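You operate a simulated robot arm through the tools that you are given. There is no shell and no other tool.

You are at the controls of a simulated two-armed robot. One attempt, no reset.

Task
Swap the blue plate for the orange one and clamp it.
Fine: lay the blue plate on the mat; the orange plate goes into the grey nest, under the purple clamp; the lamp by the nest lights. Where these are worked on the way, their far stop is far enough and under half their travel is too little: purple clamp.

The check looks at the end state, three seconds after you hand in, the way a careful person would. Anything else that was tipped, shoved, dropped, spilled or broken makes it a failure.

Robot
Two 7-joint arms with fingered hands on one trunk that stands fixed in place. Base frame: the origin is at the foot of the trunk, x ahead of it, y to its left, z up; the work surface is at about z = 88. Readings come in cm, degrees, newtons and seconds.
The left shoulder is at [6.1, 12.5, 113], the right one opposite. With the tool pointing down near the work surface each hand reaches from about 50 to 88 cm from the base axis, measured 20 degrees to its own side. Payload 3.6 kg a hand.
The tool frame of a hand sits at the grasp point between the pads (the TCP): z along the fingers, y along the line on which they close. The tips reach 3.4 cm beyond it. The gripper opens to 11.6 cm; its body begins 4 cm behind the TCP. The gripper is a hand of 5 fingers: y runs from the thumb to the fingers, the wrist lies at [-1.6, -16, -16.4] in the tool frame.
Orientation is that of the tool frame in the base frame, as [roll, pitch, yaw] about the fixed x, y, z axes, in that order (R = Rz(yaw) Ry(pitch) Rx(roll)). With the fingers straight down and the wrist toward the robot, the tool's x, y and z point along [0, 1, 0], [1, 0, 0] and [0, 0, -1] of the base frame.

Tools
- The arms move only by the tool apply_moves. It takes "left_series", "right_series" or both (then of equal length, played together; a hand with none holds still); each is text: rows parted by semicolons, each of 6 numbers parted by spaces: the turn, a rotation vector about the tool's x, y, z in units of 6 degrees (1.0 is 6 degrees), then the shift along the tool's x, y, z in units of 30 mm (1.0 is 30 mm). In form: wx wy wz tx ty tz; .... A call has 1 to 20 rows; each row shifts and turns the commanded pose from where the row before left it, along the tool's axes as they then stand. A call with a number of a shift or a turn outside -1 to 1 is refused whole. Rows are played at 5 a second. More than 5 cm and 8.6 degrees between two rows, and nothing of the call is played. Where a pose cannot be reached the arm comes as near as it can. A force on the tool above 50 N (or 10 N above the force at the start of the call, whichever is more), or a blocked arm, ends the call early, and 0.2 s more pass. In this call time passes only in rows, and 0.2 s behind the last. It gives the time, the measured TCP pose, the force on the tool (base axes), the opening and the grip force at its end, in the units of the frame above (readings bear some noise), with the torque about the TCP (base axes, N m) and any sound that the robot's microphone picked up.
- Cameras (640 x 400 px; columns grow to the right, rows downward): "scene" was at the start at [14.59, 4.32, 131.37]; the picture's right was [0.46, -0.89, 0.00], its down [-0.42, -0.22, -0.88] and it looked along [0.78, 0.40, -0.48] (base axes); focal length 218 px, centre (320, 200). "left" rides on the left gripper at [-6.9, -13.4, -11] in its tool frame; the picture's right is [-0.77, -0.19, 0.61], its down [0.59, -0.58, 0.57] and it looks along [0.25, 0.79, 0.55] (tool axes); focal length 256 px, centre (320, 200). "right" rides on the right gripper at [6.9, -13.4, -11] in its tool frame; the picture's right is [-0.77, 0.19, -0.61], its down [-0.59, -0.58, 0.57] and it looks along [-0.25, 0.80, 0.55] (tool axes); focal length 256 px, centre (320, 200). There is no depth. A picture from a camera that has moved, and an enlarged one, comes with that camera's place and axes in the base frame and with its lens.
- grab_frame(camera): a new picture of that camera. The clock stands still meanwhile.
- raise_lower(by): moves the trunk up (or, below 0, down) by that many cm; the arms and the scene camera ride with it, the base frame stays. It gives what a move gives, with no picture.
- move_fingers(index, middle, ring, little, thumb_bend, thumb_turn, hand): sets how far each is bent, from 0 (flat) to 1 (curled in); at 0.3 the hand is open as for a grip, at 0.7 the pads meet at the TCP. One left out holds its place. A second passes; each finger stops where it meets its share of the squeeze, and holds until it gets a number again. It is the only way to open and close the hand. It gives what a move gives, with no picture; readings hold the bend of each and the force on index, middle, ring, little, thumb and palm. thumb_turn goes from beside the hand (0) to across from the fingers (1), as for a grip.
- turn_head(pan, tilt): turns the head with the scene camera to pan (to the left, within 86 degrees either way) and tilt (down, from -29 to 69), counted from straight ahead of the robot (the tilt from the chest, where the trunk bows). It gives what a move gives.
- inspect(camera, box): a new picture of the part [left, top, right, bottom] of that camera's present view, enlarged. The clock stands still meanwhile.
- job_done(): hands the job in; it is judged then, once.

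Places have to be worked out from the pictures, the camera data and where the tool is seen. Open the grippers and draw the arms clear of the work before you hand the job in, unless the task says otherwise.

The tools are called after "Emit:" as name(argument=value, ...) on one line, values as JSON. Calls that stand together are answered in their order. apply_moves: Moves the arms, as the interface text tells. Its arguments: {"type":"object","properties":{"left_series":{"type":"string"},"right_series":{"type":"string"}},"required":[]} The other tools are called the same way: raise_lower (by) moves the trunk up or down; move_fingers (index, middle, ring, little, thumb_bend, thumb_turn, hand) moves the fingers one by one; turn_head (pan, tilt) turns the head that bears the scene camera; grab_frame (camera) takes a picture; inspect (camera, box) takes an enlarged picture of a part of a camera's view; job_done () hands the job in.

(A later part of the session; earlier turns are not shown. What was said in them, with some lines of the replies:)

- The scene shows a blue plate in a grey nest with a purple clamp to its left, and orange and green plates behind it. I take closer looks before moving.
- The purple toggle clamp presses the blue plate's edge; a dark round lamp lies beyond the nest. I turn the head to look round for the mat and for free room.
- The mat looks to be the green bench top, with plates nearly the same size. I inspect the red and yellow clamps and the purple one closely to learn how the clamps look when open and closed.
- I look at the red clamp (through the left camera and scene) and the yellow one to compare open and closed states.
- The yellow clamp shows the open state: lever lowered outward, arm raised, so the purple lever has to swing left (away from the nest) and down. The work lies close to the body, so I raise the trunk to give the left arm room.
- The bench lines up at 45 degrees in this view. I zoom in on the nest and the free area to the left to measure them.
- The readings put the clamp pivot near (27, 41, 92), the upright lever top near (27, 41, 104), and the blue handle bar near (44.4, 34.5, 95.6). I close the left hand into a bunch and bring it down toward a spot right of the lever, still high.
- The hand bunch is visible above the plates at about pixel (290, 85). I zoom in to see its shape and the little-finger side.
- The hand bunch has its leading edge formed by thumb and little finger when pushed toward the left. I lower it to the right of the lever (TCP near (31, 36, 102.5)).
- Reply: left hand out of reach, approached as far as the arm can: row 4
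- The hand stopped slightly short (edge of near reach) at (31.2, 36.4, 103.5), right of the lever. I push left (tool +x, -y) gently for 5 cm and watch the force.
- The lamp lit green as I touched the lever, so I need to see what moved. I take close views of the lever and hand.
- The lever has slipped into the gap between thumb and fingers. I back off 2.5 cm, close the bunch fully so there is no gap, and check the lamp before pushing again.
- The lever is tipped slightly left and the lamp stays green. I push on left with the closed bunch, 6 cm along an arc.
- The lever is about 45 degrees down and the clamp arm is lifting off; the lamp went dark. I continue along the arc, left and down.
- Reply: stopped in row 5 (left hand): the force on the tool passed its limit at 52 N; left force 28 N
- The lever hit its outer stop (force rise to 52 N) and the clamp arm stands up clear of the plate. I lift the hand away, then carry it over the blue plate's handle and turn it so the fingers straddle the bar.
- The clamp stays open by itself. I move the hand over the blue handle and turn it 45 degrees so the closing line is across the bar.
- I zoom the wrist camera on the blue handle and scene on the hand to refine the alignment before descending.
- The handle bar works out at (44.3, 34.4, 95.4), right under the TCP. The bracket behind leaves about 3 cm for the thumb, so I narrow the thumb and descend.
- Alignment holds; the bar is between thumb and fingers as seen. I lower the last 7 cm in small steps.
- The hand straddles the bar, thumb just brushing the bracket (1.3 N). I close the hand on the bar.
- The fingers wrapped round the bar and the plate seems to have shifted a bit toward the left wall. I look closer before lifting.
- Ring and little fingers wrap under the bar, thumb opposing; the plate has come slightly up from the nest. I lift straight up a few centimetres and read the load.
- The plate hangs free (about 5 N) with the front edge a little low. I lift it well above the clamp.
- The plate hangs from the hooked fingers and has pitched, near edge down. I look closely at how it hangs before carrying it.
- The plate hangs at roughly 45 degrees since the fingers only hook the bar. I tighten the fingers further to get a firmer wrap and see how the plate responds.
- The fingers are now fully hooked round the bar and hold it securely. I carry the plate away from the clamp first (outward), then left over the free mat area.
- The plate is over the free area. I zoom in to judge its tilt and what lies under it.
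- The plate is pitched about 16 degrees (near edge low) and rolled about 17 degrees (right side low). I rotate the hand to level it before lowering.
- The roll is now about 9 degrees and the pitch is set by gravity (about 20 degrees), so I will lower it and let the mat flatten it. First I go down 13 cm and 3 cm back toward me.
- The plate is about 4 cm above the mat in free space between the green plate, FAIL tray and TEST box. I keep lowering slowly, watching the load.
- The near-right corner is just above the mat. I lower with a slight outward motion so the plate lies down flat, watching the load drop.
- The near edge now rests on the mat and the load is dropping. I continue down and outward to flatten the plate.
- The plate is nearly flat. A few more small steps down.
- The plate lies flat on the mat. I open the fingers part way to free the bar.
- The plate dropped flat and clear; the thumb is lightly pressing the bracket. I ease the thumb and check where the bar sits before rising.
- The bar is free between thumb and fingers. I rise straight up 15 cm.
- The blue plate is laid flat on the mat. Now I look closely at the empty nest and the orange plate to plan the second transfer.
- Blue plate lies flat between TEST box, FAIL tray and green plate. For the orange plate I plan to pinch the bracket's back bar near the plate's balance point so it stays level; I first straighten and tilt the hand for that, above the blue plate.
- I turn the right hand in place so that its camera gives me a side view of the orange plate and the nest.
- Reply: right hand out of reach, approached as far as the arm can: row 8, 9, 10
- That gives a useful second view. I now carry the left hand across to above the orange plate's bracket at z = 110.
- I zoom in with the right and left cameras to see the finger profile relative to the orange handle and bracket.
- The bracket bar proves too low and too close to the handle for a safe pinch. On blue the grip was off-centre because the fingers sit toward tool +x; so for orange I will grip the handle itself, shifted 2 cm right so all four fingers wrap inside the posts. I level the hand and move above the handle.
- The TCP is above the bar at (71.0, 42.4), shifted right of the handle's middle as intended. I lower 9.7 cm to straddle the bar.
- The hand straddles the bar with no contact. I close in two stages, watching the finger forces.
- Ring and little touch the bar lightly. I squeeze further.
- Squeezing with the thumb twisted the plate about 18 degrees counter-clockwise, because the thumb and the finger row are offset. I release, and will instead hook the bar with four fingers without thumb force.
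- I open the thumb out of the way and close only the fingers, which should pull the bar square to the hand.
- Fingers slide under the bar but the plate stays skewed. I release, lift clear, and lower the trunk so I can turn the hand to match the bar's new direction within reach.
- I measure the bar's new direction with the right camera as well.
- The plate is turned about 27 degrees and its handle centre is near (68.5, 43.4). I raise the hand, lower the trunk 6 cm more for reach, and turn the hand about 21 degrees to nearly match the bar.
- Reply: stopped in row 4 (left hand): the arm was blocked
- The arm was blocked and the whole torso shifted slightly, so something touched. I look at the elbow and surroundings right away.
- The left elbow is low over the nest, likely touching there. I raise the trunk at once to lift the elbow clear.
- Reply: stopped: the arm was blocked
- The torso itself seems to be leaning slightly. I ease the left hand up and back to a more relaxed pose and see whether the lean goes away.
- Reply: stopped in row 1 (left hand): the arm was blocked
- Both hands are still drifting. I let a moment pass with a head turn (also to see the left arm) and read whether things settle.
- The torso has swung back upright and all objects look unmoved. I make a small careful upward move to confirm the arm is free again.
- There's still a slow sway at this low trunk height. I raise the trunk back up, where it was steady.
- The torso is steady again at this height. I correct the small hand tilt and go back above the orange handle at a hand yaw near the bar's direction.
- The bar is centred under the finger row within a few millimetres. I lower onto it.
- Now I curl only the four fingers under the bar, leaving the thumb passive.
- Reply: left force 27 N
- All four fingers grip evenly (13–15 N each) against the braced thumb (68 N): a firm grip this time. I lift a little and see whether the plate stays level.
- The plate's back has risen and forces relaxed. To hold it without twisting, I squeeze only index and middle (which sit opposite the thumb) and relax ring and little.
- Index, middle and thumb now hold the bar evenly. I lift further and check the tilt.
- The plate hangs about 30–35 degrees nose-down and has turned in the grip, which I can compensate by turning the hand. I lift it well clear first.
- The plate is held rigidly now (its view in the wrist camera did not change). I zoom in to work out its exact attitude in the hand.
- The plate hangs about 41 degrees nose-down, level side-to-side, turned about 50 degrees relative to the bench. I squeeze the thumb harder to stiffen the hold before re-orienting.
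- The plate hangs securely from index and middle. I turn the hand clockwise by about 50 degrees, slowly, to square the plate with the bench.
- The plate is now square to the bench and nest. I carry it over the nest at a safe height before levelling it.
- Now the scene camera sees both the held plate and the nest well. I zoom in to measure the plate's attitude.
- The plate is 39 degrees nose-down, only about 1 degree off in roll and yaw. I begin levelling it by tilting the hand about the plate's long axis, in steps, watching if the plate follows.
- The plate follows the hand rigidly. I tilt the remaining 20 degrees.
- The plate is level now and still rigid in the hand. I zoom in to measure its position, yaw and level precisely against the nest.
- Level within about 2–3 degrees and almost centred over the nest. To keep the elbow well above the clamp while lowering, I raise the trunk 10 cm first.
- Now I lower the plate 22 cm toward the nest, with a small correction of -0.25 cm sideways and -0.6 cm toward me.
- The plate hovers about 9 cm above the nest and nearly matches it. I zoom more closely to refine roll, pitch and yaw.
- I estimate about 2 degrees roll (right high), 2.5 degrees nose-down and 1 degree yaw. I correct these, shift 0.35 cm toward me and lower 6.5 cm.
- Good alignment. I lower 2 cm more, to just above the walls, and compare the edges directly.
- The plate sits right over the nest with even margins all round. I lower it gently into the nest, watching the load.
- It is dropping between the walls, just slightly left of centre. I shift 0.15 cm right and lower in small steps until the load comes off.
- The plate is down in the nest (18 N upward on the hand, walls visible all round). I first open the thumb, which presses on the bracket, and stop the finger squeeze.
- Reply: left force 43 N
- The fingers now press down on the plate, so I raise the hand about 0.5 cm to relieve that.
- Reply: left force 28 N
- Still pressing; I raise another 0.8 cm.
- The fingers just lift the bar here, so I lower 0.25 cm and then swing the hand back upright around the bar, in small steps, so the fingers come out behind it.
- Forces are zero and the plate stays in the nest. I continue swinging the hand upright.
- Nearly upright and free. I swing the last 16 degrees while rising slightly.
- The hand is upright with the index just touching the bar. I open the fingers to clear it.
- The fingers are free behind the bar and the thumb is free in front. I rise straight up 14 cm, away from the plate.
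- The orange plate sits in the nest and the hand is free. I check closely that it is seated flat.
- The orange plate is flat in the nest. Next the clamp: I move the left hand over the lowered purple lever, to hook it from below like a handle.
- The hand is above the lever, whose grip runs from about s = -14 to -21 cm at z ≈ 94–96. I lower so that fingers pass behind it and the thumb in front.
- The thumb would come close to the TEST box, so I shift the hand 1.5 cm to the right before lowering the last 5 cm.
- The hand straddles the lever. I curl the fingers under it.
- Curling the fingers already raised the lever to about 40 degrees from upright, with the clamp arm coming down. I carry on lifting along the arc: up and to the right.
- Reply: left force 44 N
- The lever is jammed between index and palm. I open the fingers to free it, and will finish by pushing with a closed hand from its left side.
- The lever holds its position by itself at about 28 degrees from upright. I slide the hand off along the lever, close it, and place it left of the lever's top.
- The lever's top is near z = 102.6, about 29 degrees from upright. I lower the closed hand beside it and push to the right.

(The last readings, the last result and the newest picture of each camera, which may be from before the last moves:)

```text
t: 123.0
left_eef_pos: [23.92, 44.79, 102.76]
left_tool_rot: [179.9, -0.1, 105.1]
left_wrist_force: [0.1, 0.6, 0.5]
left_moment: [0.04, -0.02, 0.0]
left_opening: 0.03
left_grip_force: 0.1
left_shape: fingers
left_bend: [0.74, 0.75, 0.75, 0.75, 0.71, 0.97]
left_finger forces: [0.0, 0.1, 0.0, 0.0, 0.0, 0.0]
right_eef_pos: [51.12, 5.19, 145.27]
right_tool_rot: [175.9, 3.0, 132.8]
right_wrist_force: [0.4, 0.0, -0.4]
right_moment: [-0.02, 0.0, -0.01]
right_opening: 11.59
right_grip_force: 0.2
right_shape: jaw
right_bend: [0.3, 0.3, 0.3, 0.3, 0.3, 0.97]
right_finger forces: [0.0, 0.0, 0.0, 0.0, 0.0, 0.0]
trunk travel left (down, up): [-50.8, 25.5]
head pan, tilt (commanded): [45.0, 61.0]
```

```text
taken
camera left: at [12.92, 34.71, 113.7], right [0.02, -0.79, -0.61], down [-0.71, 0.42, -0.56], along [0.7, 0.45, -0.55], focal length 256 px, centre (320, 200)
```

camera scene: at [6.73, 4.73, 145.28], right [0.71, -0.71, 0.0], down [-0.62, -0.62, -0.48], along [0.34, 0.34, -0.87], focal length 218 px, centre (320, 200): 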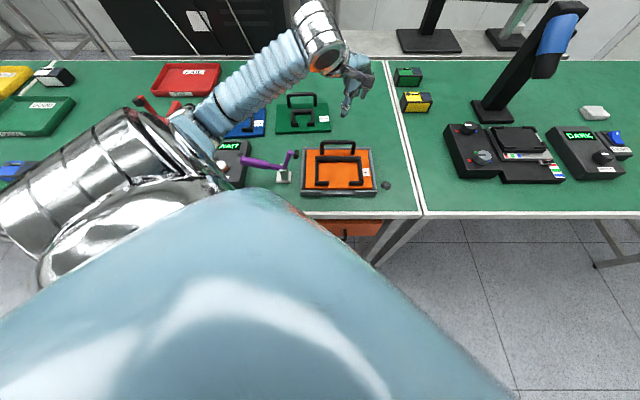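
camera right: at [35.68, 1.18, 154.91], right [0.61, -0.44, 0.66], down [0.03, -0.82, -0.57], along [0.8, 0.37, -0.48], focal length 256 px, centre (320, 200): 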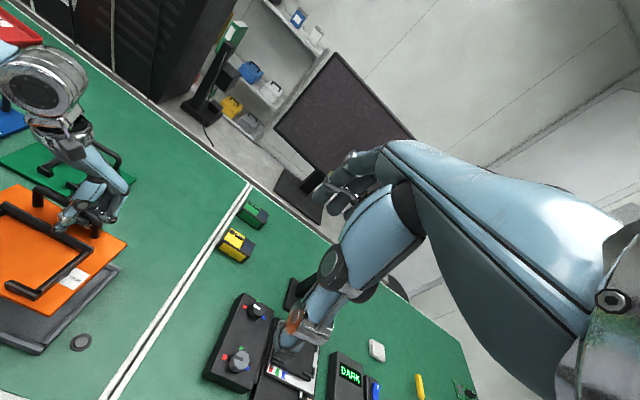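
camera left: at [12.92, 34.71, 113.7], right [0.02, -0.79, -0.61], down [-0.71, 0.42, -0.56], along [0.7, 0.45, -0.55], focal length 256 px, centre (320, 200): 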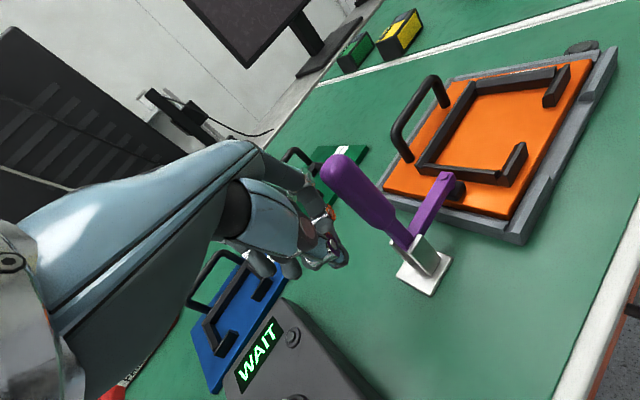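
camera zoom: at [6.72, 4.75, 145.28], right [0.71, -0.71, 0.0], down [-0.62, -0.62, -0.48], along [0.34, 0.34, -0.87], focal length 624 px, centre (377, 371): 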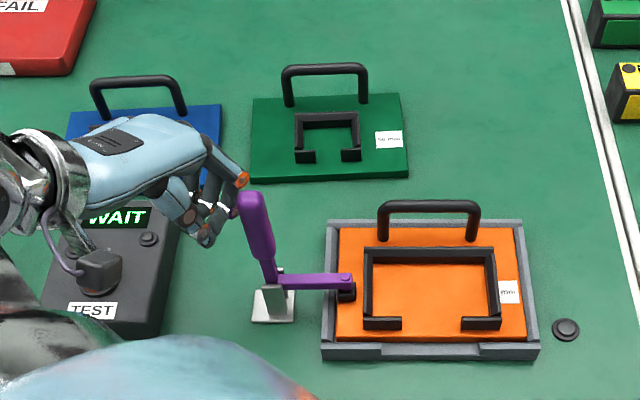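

The lever has gone upright and the clamp arm is down on the plate. I check the lamp and the clamp closely.

Emit:
inspect(camera="scene", box=[270, 120, 400, 210])

Emit:
inspect(camera="scene", box=[370, 165, 400, 195])

Emit:
inspect(camera="left", box=[300, 120, 640, 320])

```text
4.44 times, centred on (335, 165) of scene
camera zoom: at [6.72, 4.75, 145.28], right [0.71, -0.71, 0.0], down [-0.62, -0.62, -0.48], along [0.34, 0.34, -0.87], focal length 970 px, centre (253, 356)
```

zoom: 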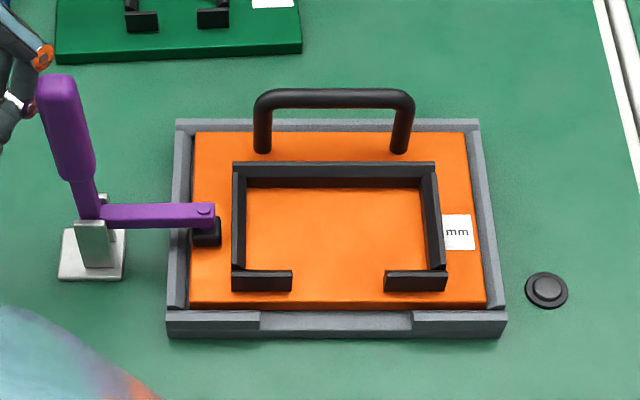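

```text
13.33 times, centred on (385, 180) of scene
camera zoom: at [6.72, 4.75, 145.28], right [0.71, -0.71, 0.0], down [-0.62, -0.62, -0.48], along [0.34, 0.34, -0.87], focal length 2910 px, centre (-547, 467)
```

zoom: 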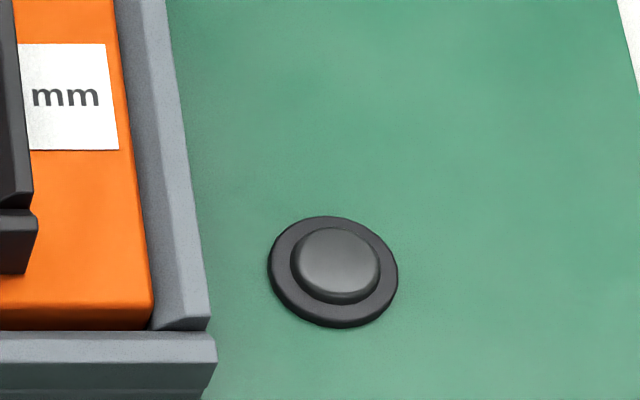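

```text
1.88 times, centred on (470, 220) of left
camera zoom: at [12.92, 34.71, 113.7], right [0.02, -0.79, -0.61], down [-0.71, 0.42, -0.56], along [0.7, 0.45, -0.55], focal length 482 px, centre (38, 162)
```

zoom: 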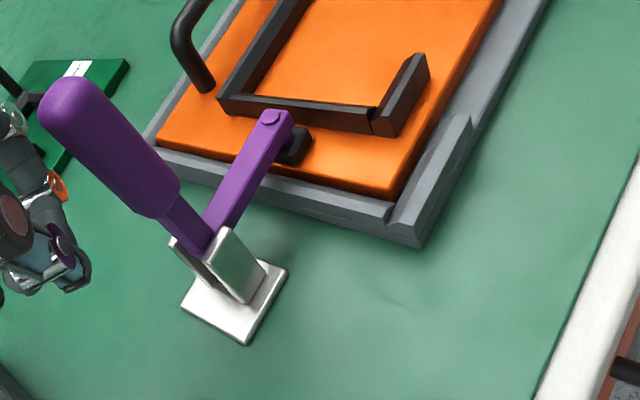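

The clamp is closed on the plate, but the lamp is still dark. I let a second pass and look again.

Emit:
turn_head(pan=45, tilt=60)

Emit:
inspect(camera="scene", box=[270, 120, 400, 210])

```text
t: 123.6
left_eef_pos: [23.95, 44.85, 102.84]
left_tool_rot: [180.0, 0.0, 105.1]
left_wrist_force: [-0.3, 0.2, -0.2]
left_moment: [0.03, 0.0, 0.01]
left_opening: 0.0
left_grip_force: 0.0
left_shape: fingers
left_bend: [0.74, 0.75, 0.75, 0.75, 0.71, 0.97]
left_finger forces: [0.1, 0.1, 0.0, 0.1, 0.0, 0.1]
right_eef_pos: [51.14, 5.26, 145.33]
right_tool_rot: [176.0, 3.0, 132.9]
right_wrist_force: [-0.3, -0.5, 0.3]
right_moment: [-0.01, 0.02, 0.01]
right_opening: 11.57
right_grip_force: 0.0
right_shape: jaw
right_bend: [0.3, 0.3, 0.3, 0.3, 0.3, 0.97]
right_finger forces: [0.0, 0.0, 0.0, 0.0, 0.0, 0.1]
trunk travel left (down, up): [-50.8, 25.5]
head pan, tilt (commanded): [45.0, 60.0]
```

```text
4.44 times, centred on (335, 165) of scene
camera zoom: at [6.77, 4.85, 145.39], right [0.71, -0.71, 0.0], down [-0.61, -0.61, -0.5], along [0.35, 0.35, -0.87], focal length 970 px, centre (253, 356)
```

zoom: 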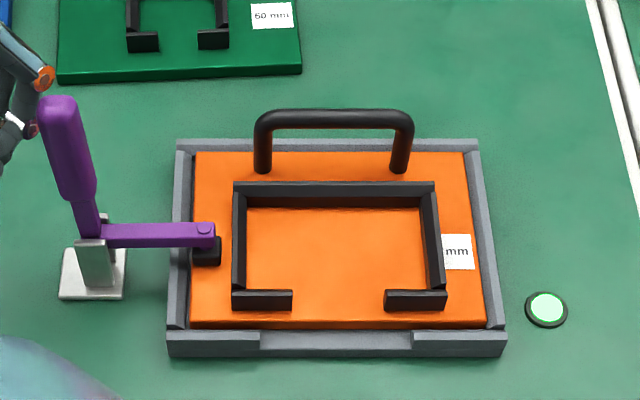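

The lamp has lit green with the orange plate clamped. I withdraw the left hand straight up and to the left, away from the lever.

Emit:
apply_moves(left_series="0 0 0 0.15 -0.086 0; 0 0 0 0.1 -0.057 -0.4; 0 0 0 0 0 -0.7; 0 0 0 0 0 -0.8; 0 0 0 0 0 -0.8; 0 0 0 0 0 -0.8; 0 0 0 0 0 -0.8; 0 0 0 0 0 -0.8; 0 0 0 0 0 -0.8; 0 0 0 0 0 -0.8")

Emit:
move_fingers(hand="left", index=0.3, middle=0.3, ring=0.3, little=0.3, thumb_bend=0.3)

Emit:
grab_frame(camera="scene")

Emit:
inspect(camera="scene", box=[180, 80, 400, 210])

```text
t: 125.8
left_eef_pos: [23.23, 45.56, 122.79]
left_tool_rot: [-180.0, 0.0, 105.1]
left_wrist_force: [-0.6, -0.4, 0.6]
left_moment: [-0.02, -0.01, 0.0]
left_opening: 0.0
left_grip_force: 0.1
left_shape: fingers
left_bend: [0.74, 0.75, 0.75, 0.75, 0.71, 0.97]
left_finger forces: [0.1, 0.1, 0.0, 0.1, 0.0, 0.0]
right_eef_pos: [51.14, 5.27, 145.41]
right_tool_rot: [175.9, 3.1, 132.8]
right_wrist_force: [-0.1, -0.2, 0.0]
right_moment: [0.05, -0.01, 0.0]
right_opening: 11.57
right_grip_force: 0.1
right_shape: jaw
right_bend: [0.3, 0.3, 0.3, 0.3, 0.3, 0.97]
right_finger forces: [0.0, 0.0, 0.0, 0.1, 0.1, 0.1]
trunk travel left (down, up): [-50.8, 25.5]
head pan, tilt (commanded): [45.0, 60.0]
```

```text
t: 126.8
left_eef_pos: [23.34, 45.38, 122.79]
left_tool_rot: [179.9, 0.0, 105.1]
left_wrist_force: [0.4, 0.7, 0.8]
left_moment: [-0.03, -0.01, -0.02]
left_opening: 11.73
left_grip_force: 0.1
left_shape: fingers
left_bend: [0.3, 0.3, 0.3, 0.3, 0.3, 0.97]
left_finger forces: [0.0, 0.0, 0.0, 0.0, 0.0, 0.0]
right_eef_pos: [50.94, 5.2, 145.28]
right_tool_rot: [176.0, 3.1, 132.8]
right_wrist_force: [0.4, 0.6, 0.0]
right_moment: [-0.01, -0.04, -0.03]
right_opening: 11.6
right_grip_force: 0.0
right_shape: jaw
right_bend: [0.3, 0.3, 0.3, 0.3, 0.3, 0.97]
right_finger forces: [0.1, 0.0, 0.0, 0.0, 0.0, 0.0]
trunk travel left (down, up): [-50.8, 25.5]
head pan, tilt (commanded): [45.0, 60.0]
```

```text
taken
camera scene: at [6.78, 4.85, 145.39], right [0.71, -0.71, 0.0], down [-0.61, -0.61, -0.5], along [0.35, 0.35, -0.87], focal length 218 px, centre (320, 200)
```

scene: 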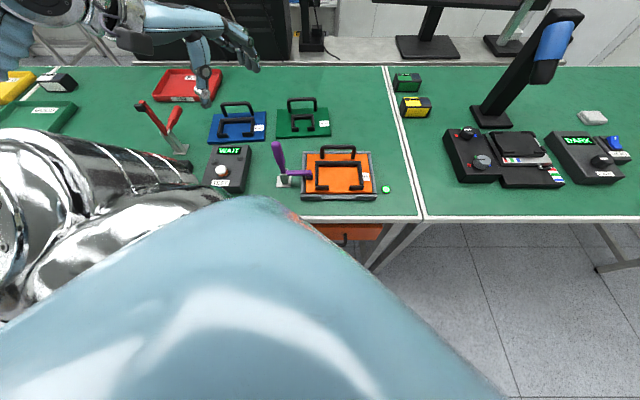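

```text
2.91 times, centred on (290, 145) of scene
camera zoom: at [6.78, 4.85, 145.39], right [0.71, -0.71, 0.0], down [-0.61, -0.61, -0.5], along [0.35, 0.35, -0.87], focal length 635 px, centre (407, 360)
```

zoom: 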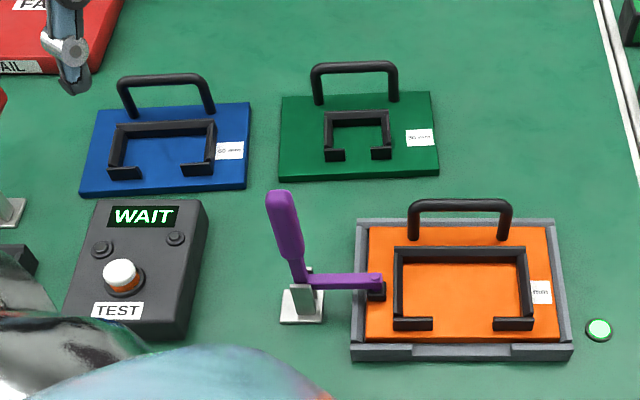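

Lamp lit, orange clamped in the nest, blue flat on the mat. I take a last look round at the left side and the rest of the bench to be sure nothing else was disturbed.

Emit:
turn_head(pan=62, tilt=45)

Emit:
grab_frame(camera="scene")

Emit:
inspect(camera="scene", box=[160, 100, 420, 280])

Emit:
turn_head(pan=20, tilt=50)

Emit:
grab_frame(camera="scene")

```text
t: 127.6
left_eef_pos: [23.26, 45.42, 122.78]
left_tool_rot: [-180.0, 0.0, 105.1]
left_wrist_force: [-0.4, 1.2, 0.1]
left_moment: [-0.01, 0.02, 0.02]
left_opening: 11.72
left_grip_force: 0.1
left_shape: fingers
left_bend: [0.3, 0.3, 0.3, 0.3, 0.3, 0.97]
left_finger forces: [0.0, 0.1, 0.0, 0.0, 0.0, 0.0]
right_eef_pos: [51.11, 5.14, 145.32]
right_tool_rot: [175.9, 3.0, 132.9]
right_wrist_force: [-0.2, -0.3, 0.1]
right_moment: [0.0, -0.03, 0.02]
right_opening: 11.58
right_grip_force: 0.0
right_shape: jaw
right_bend: [0.3, 0.3, 0.3, 0.3, 0.3, 0.97]
right_finger forces: [0.0, 0.0, 0.0, 0.1, 0.1, 0.0]
trunk travel left (down, up): [-50.8, 25.5]
head pan, tilt (commanded): [62.0, 45.0]
```

```text
taken
camera scene: at [5.89, 7.31, 147.33], right [0.88, -0.47, 0.0], down [-0.33, -0.62, -0.71], along [0.33, 0.62, -0.71], focal length 218 px, centre (320, 200)
```

scene: 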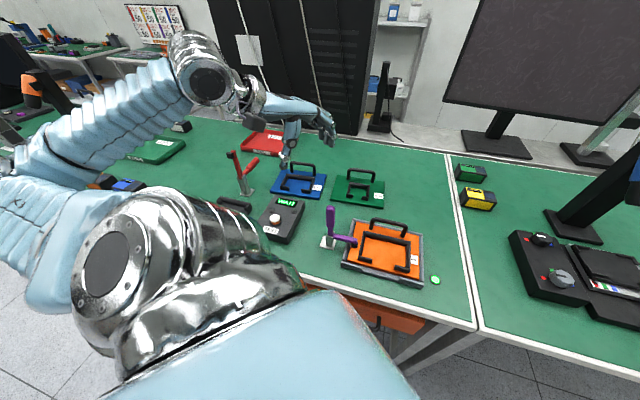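

```text
2.22 times, centred on (290, 190) of scene
camera zoom: at [5.89, 7.31, 147.33], right [0.88, -0.47, 0.0], down [-0.33, -0.62, -0.71], along [0.33, 0.62, -0.71], focal length 485 px, centre (387, 222)
```

zoom: 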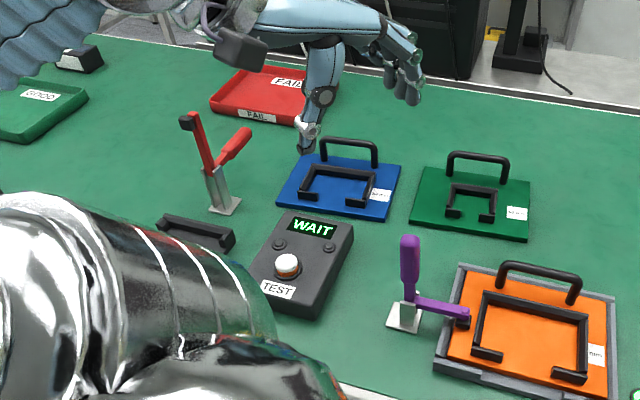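

```text
t: 128.7
left_eef_pos: [23.36, 45.43, 122.82]
left_tool_rot: [180.0, -0.1, 105.1]
left_wrist_force: [0.6, -0.8, 0.5]
left_moment: [-0.01, 0.04, 0.02]
left_opening: 11.75
left_grip_force: 0.1
left_shape: fingers
left_bend: [0.3, 0.3, 0.3, 0.3, 0.3, 0.97]
left_finger forces: [0.0, 0.0, 0.1, 0.2, 0.0, 0.0]
right_eef_pos: [51.0, 5.2, 145.38]
right_tool_rot: [175.8, 3.0, 132.9]
right_wrist_force: [0.7, -0.3, -0.2]
right_moment: [-0.01, 0.04, 0.06]
right_opening: 11.58
right_grip_force: 0.1
right_shape: jaw
right_bend: [0.3, 0.3, 0.3, 0.3, 0.3, 0.97]
right_finger forces: [0.0, 0.0, 0.1, 0.1, 0.0, 0.0]
trunk travel left (down, up): [-50.8, 25.5]
head pan, tilt (commanded): [20.0, 50.0]
```

```text
taken
camera scene: at [9.3, 2.78, 146.65], right [0.34, -0.94, 0.0], down [-0.72, -0.26, -0.64], along [0.6, 0.22, -0.77], focal length 218 px, centre (320, 200)
```

scene: 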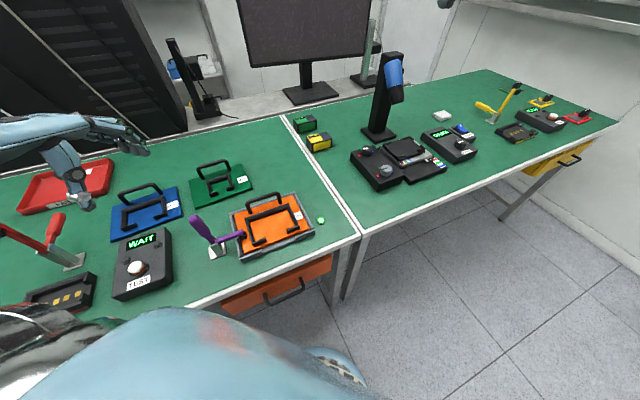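

Nothing else has moved and the lamp stays lit. I draw the left hand further left and up, clear of the clamp area.

Emit:
apply_moves(left_series="0 0 0 0.5 -0.286 -0.2; 0 0 0 0.6 -0.344 -0.2; 0 0 0 0.6 -0.344 -0.2; 0 0 0 0.6 -0.344 -0.2; 0 0 0 0.6 -0.344 -0.2; 0 0 0 0.5 -0.286 -0.2")

Emit:
turn_head(pan=45, tilt=55)

Emit:
grab_frame(camera="scene")

Emit:
inspect(camera="scene", box=[180, 100, 420, 240])

```text
t: 130.1
left_eef_pos: [14.9, 53.73, 126.53]
left_tool_rot: [179.9, -0.1, 105.1]
left_wrist_force: [-0.6, -0.3, 0.5]
left_moment: [-0.02, 0.0, 0.04]
left_opening: 11.75
left_grip_force: 0.0
left_shape: fingers
left_bend: [0.3, 0.3, 0.3, 0.3, 0.3, 0.97]
left_finger forces: [0.1, 0.0, 0.0, 0.1, 0.0, 0.0]
right_eef_pos: [51.06, 5.17, 145.35]
right_tool_rot: [175.9, 3.0, 132.9]
right_wrist_force: [0.1, 0.1, 0.1]
right_moment: [0.05, 0.02, -0.03]
right_opening: 11.61
right_grip_force: 0.0
right_shape: jaw
right_bend: [0.3, 0.3, 0.3, 0.3, 0.3, 0.97]
right_finger forces: [0.0, 0.0, 0.0, 0.1, 0.0, 0.0]
trunk travel left (down, up): [-50.8, 25.5]
head pan, tilt (commanded): [20.0, 50.0]
```

```text
t: 131.0
left_eef_pos: [14.97, 53.68, 126.43]
left_tool_rot: [180.0, 0.1, 105.1]
left_wrist_force: [0.0, -0.3, 0.0]
left_moment: [0.0, 0.02, 0.01]
left_opening: 11.71
left_grip_force: 0.1
left_shape: fingers
left_bend: [0.3, 0.3, 0.3, 0.3, 0.3, 0.97]
left_finger forces: [0.0, 0.0, 0.0, 0.0, 0.1, 0.0]
right_eef_pos: [51.09, 5.31, 145.28]
right_tool_rot: [175.9, 3.0, 132.8]
right_wrist_force: [-0.6, -0.3, 0.0]
right_moment: [0.0, 0.03, -0.02]
right_opening: 11.58
right_grip_force: 0.0
right_shape: jaw
right_bend: [0.3, 0.3, 0.3, 0.3, 0.3, 0.97]
right_finger forces: [0.0, 0.0, 0.0, 0.0, 0.0, 0.0]
trunk travel left (down, up): [-50.8, 25.5]
head pan, tilt (commanded): [45.0, 55.0]
```

```text
taken
camera scene: at [7.17, 5.24, 146.0], right [0.71, -0.71, 0.0], down [-0.58, -0.58, -0.57], along [0.41, 0.41, -0.82], focal length 218 px, centre (320, 200)
```

scene: 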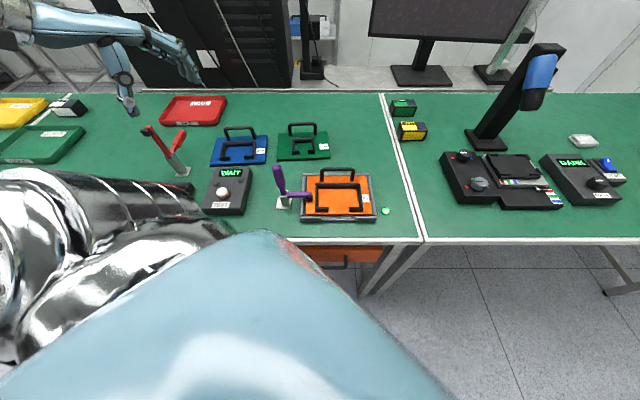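

```text
2.67 times, centred on (300, 170) of scene
camera zoom: at [7.17, 5.24, 146.0], right [0.71, -0.71, 0.0], down [-0.58, -0.58, -0.57], along [0.41, 0.41, -0.82], focal length 582 px, centre (373, 280)
```

zoom: 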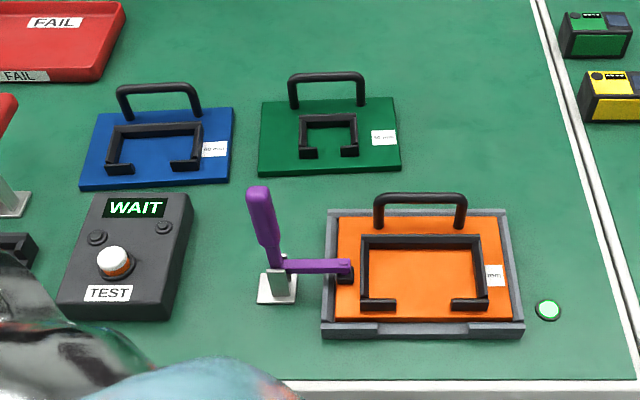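

The last pictures show the orange plate flat in the nest under the closed purple clamp, with the lamp lit green. The blue plate lies flat on the mat. Both hands are open and clear, so I hand the job in.

Emit:
job_done()

```text
The job is handed in.
```

I swapped the plates and handed the job in; I haven't seen the result of the check.

- **Orange plate:** it lies flat in the grey nest with the purple clamp closed on it. The lamp by the nest was lit green in the last pictures.
- **Blue plate:** it lies flat on the green mat, between the FAIL tray, the TEST box and the green plate. I took "the mat" to be the green bench top, since I saw no other mat.
- **Clamp:** I pushed the lever to its outer stop to open it. It then went back upright, with the arm down on the orange plate. I judged that it was fully closed from the pictures and the lamp, and did not press it against a stop.
- **Trouble on the way:** with the trunk lowered and the left arm stretched out, the arm was blocked and the body leaned for about two seconds. I raised the trunk and it steadied. I found no sign that anything was touched, and the later pictures showed nothing else on the benches out of place.

Both hands are open. The left hand is drawn off to the left, and the right hand is well above the bench.
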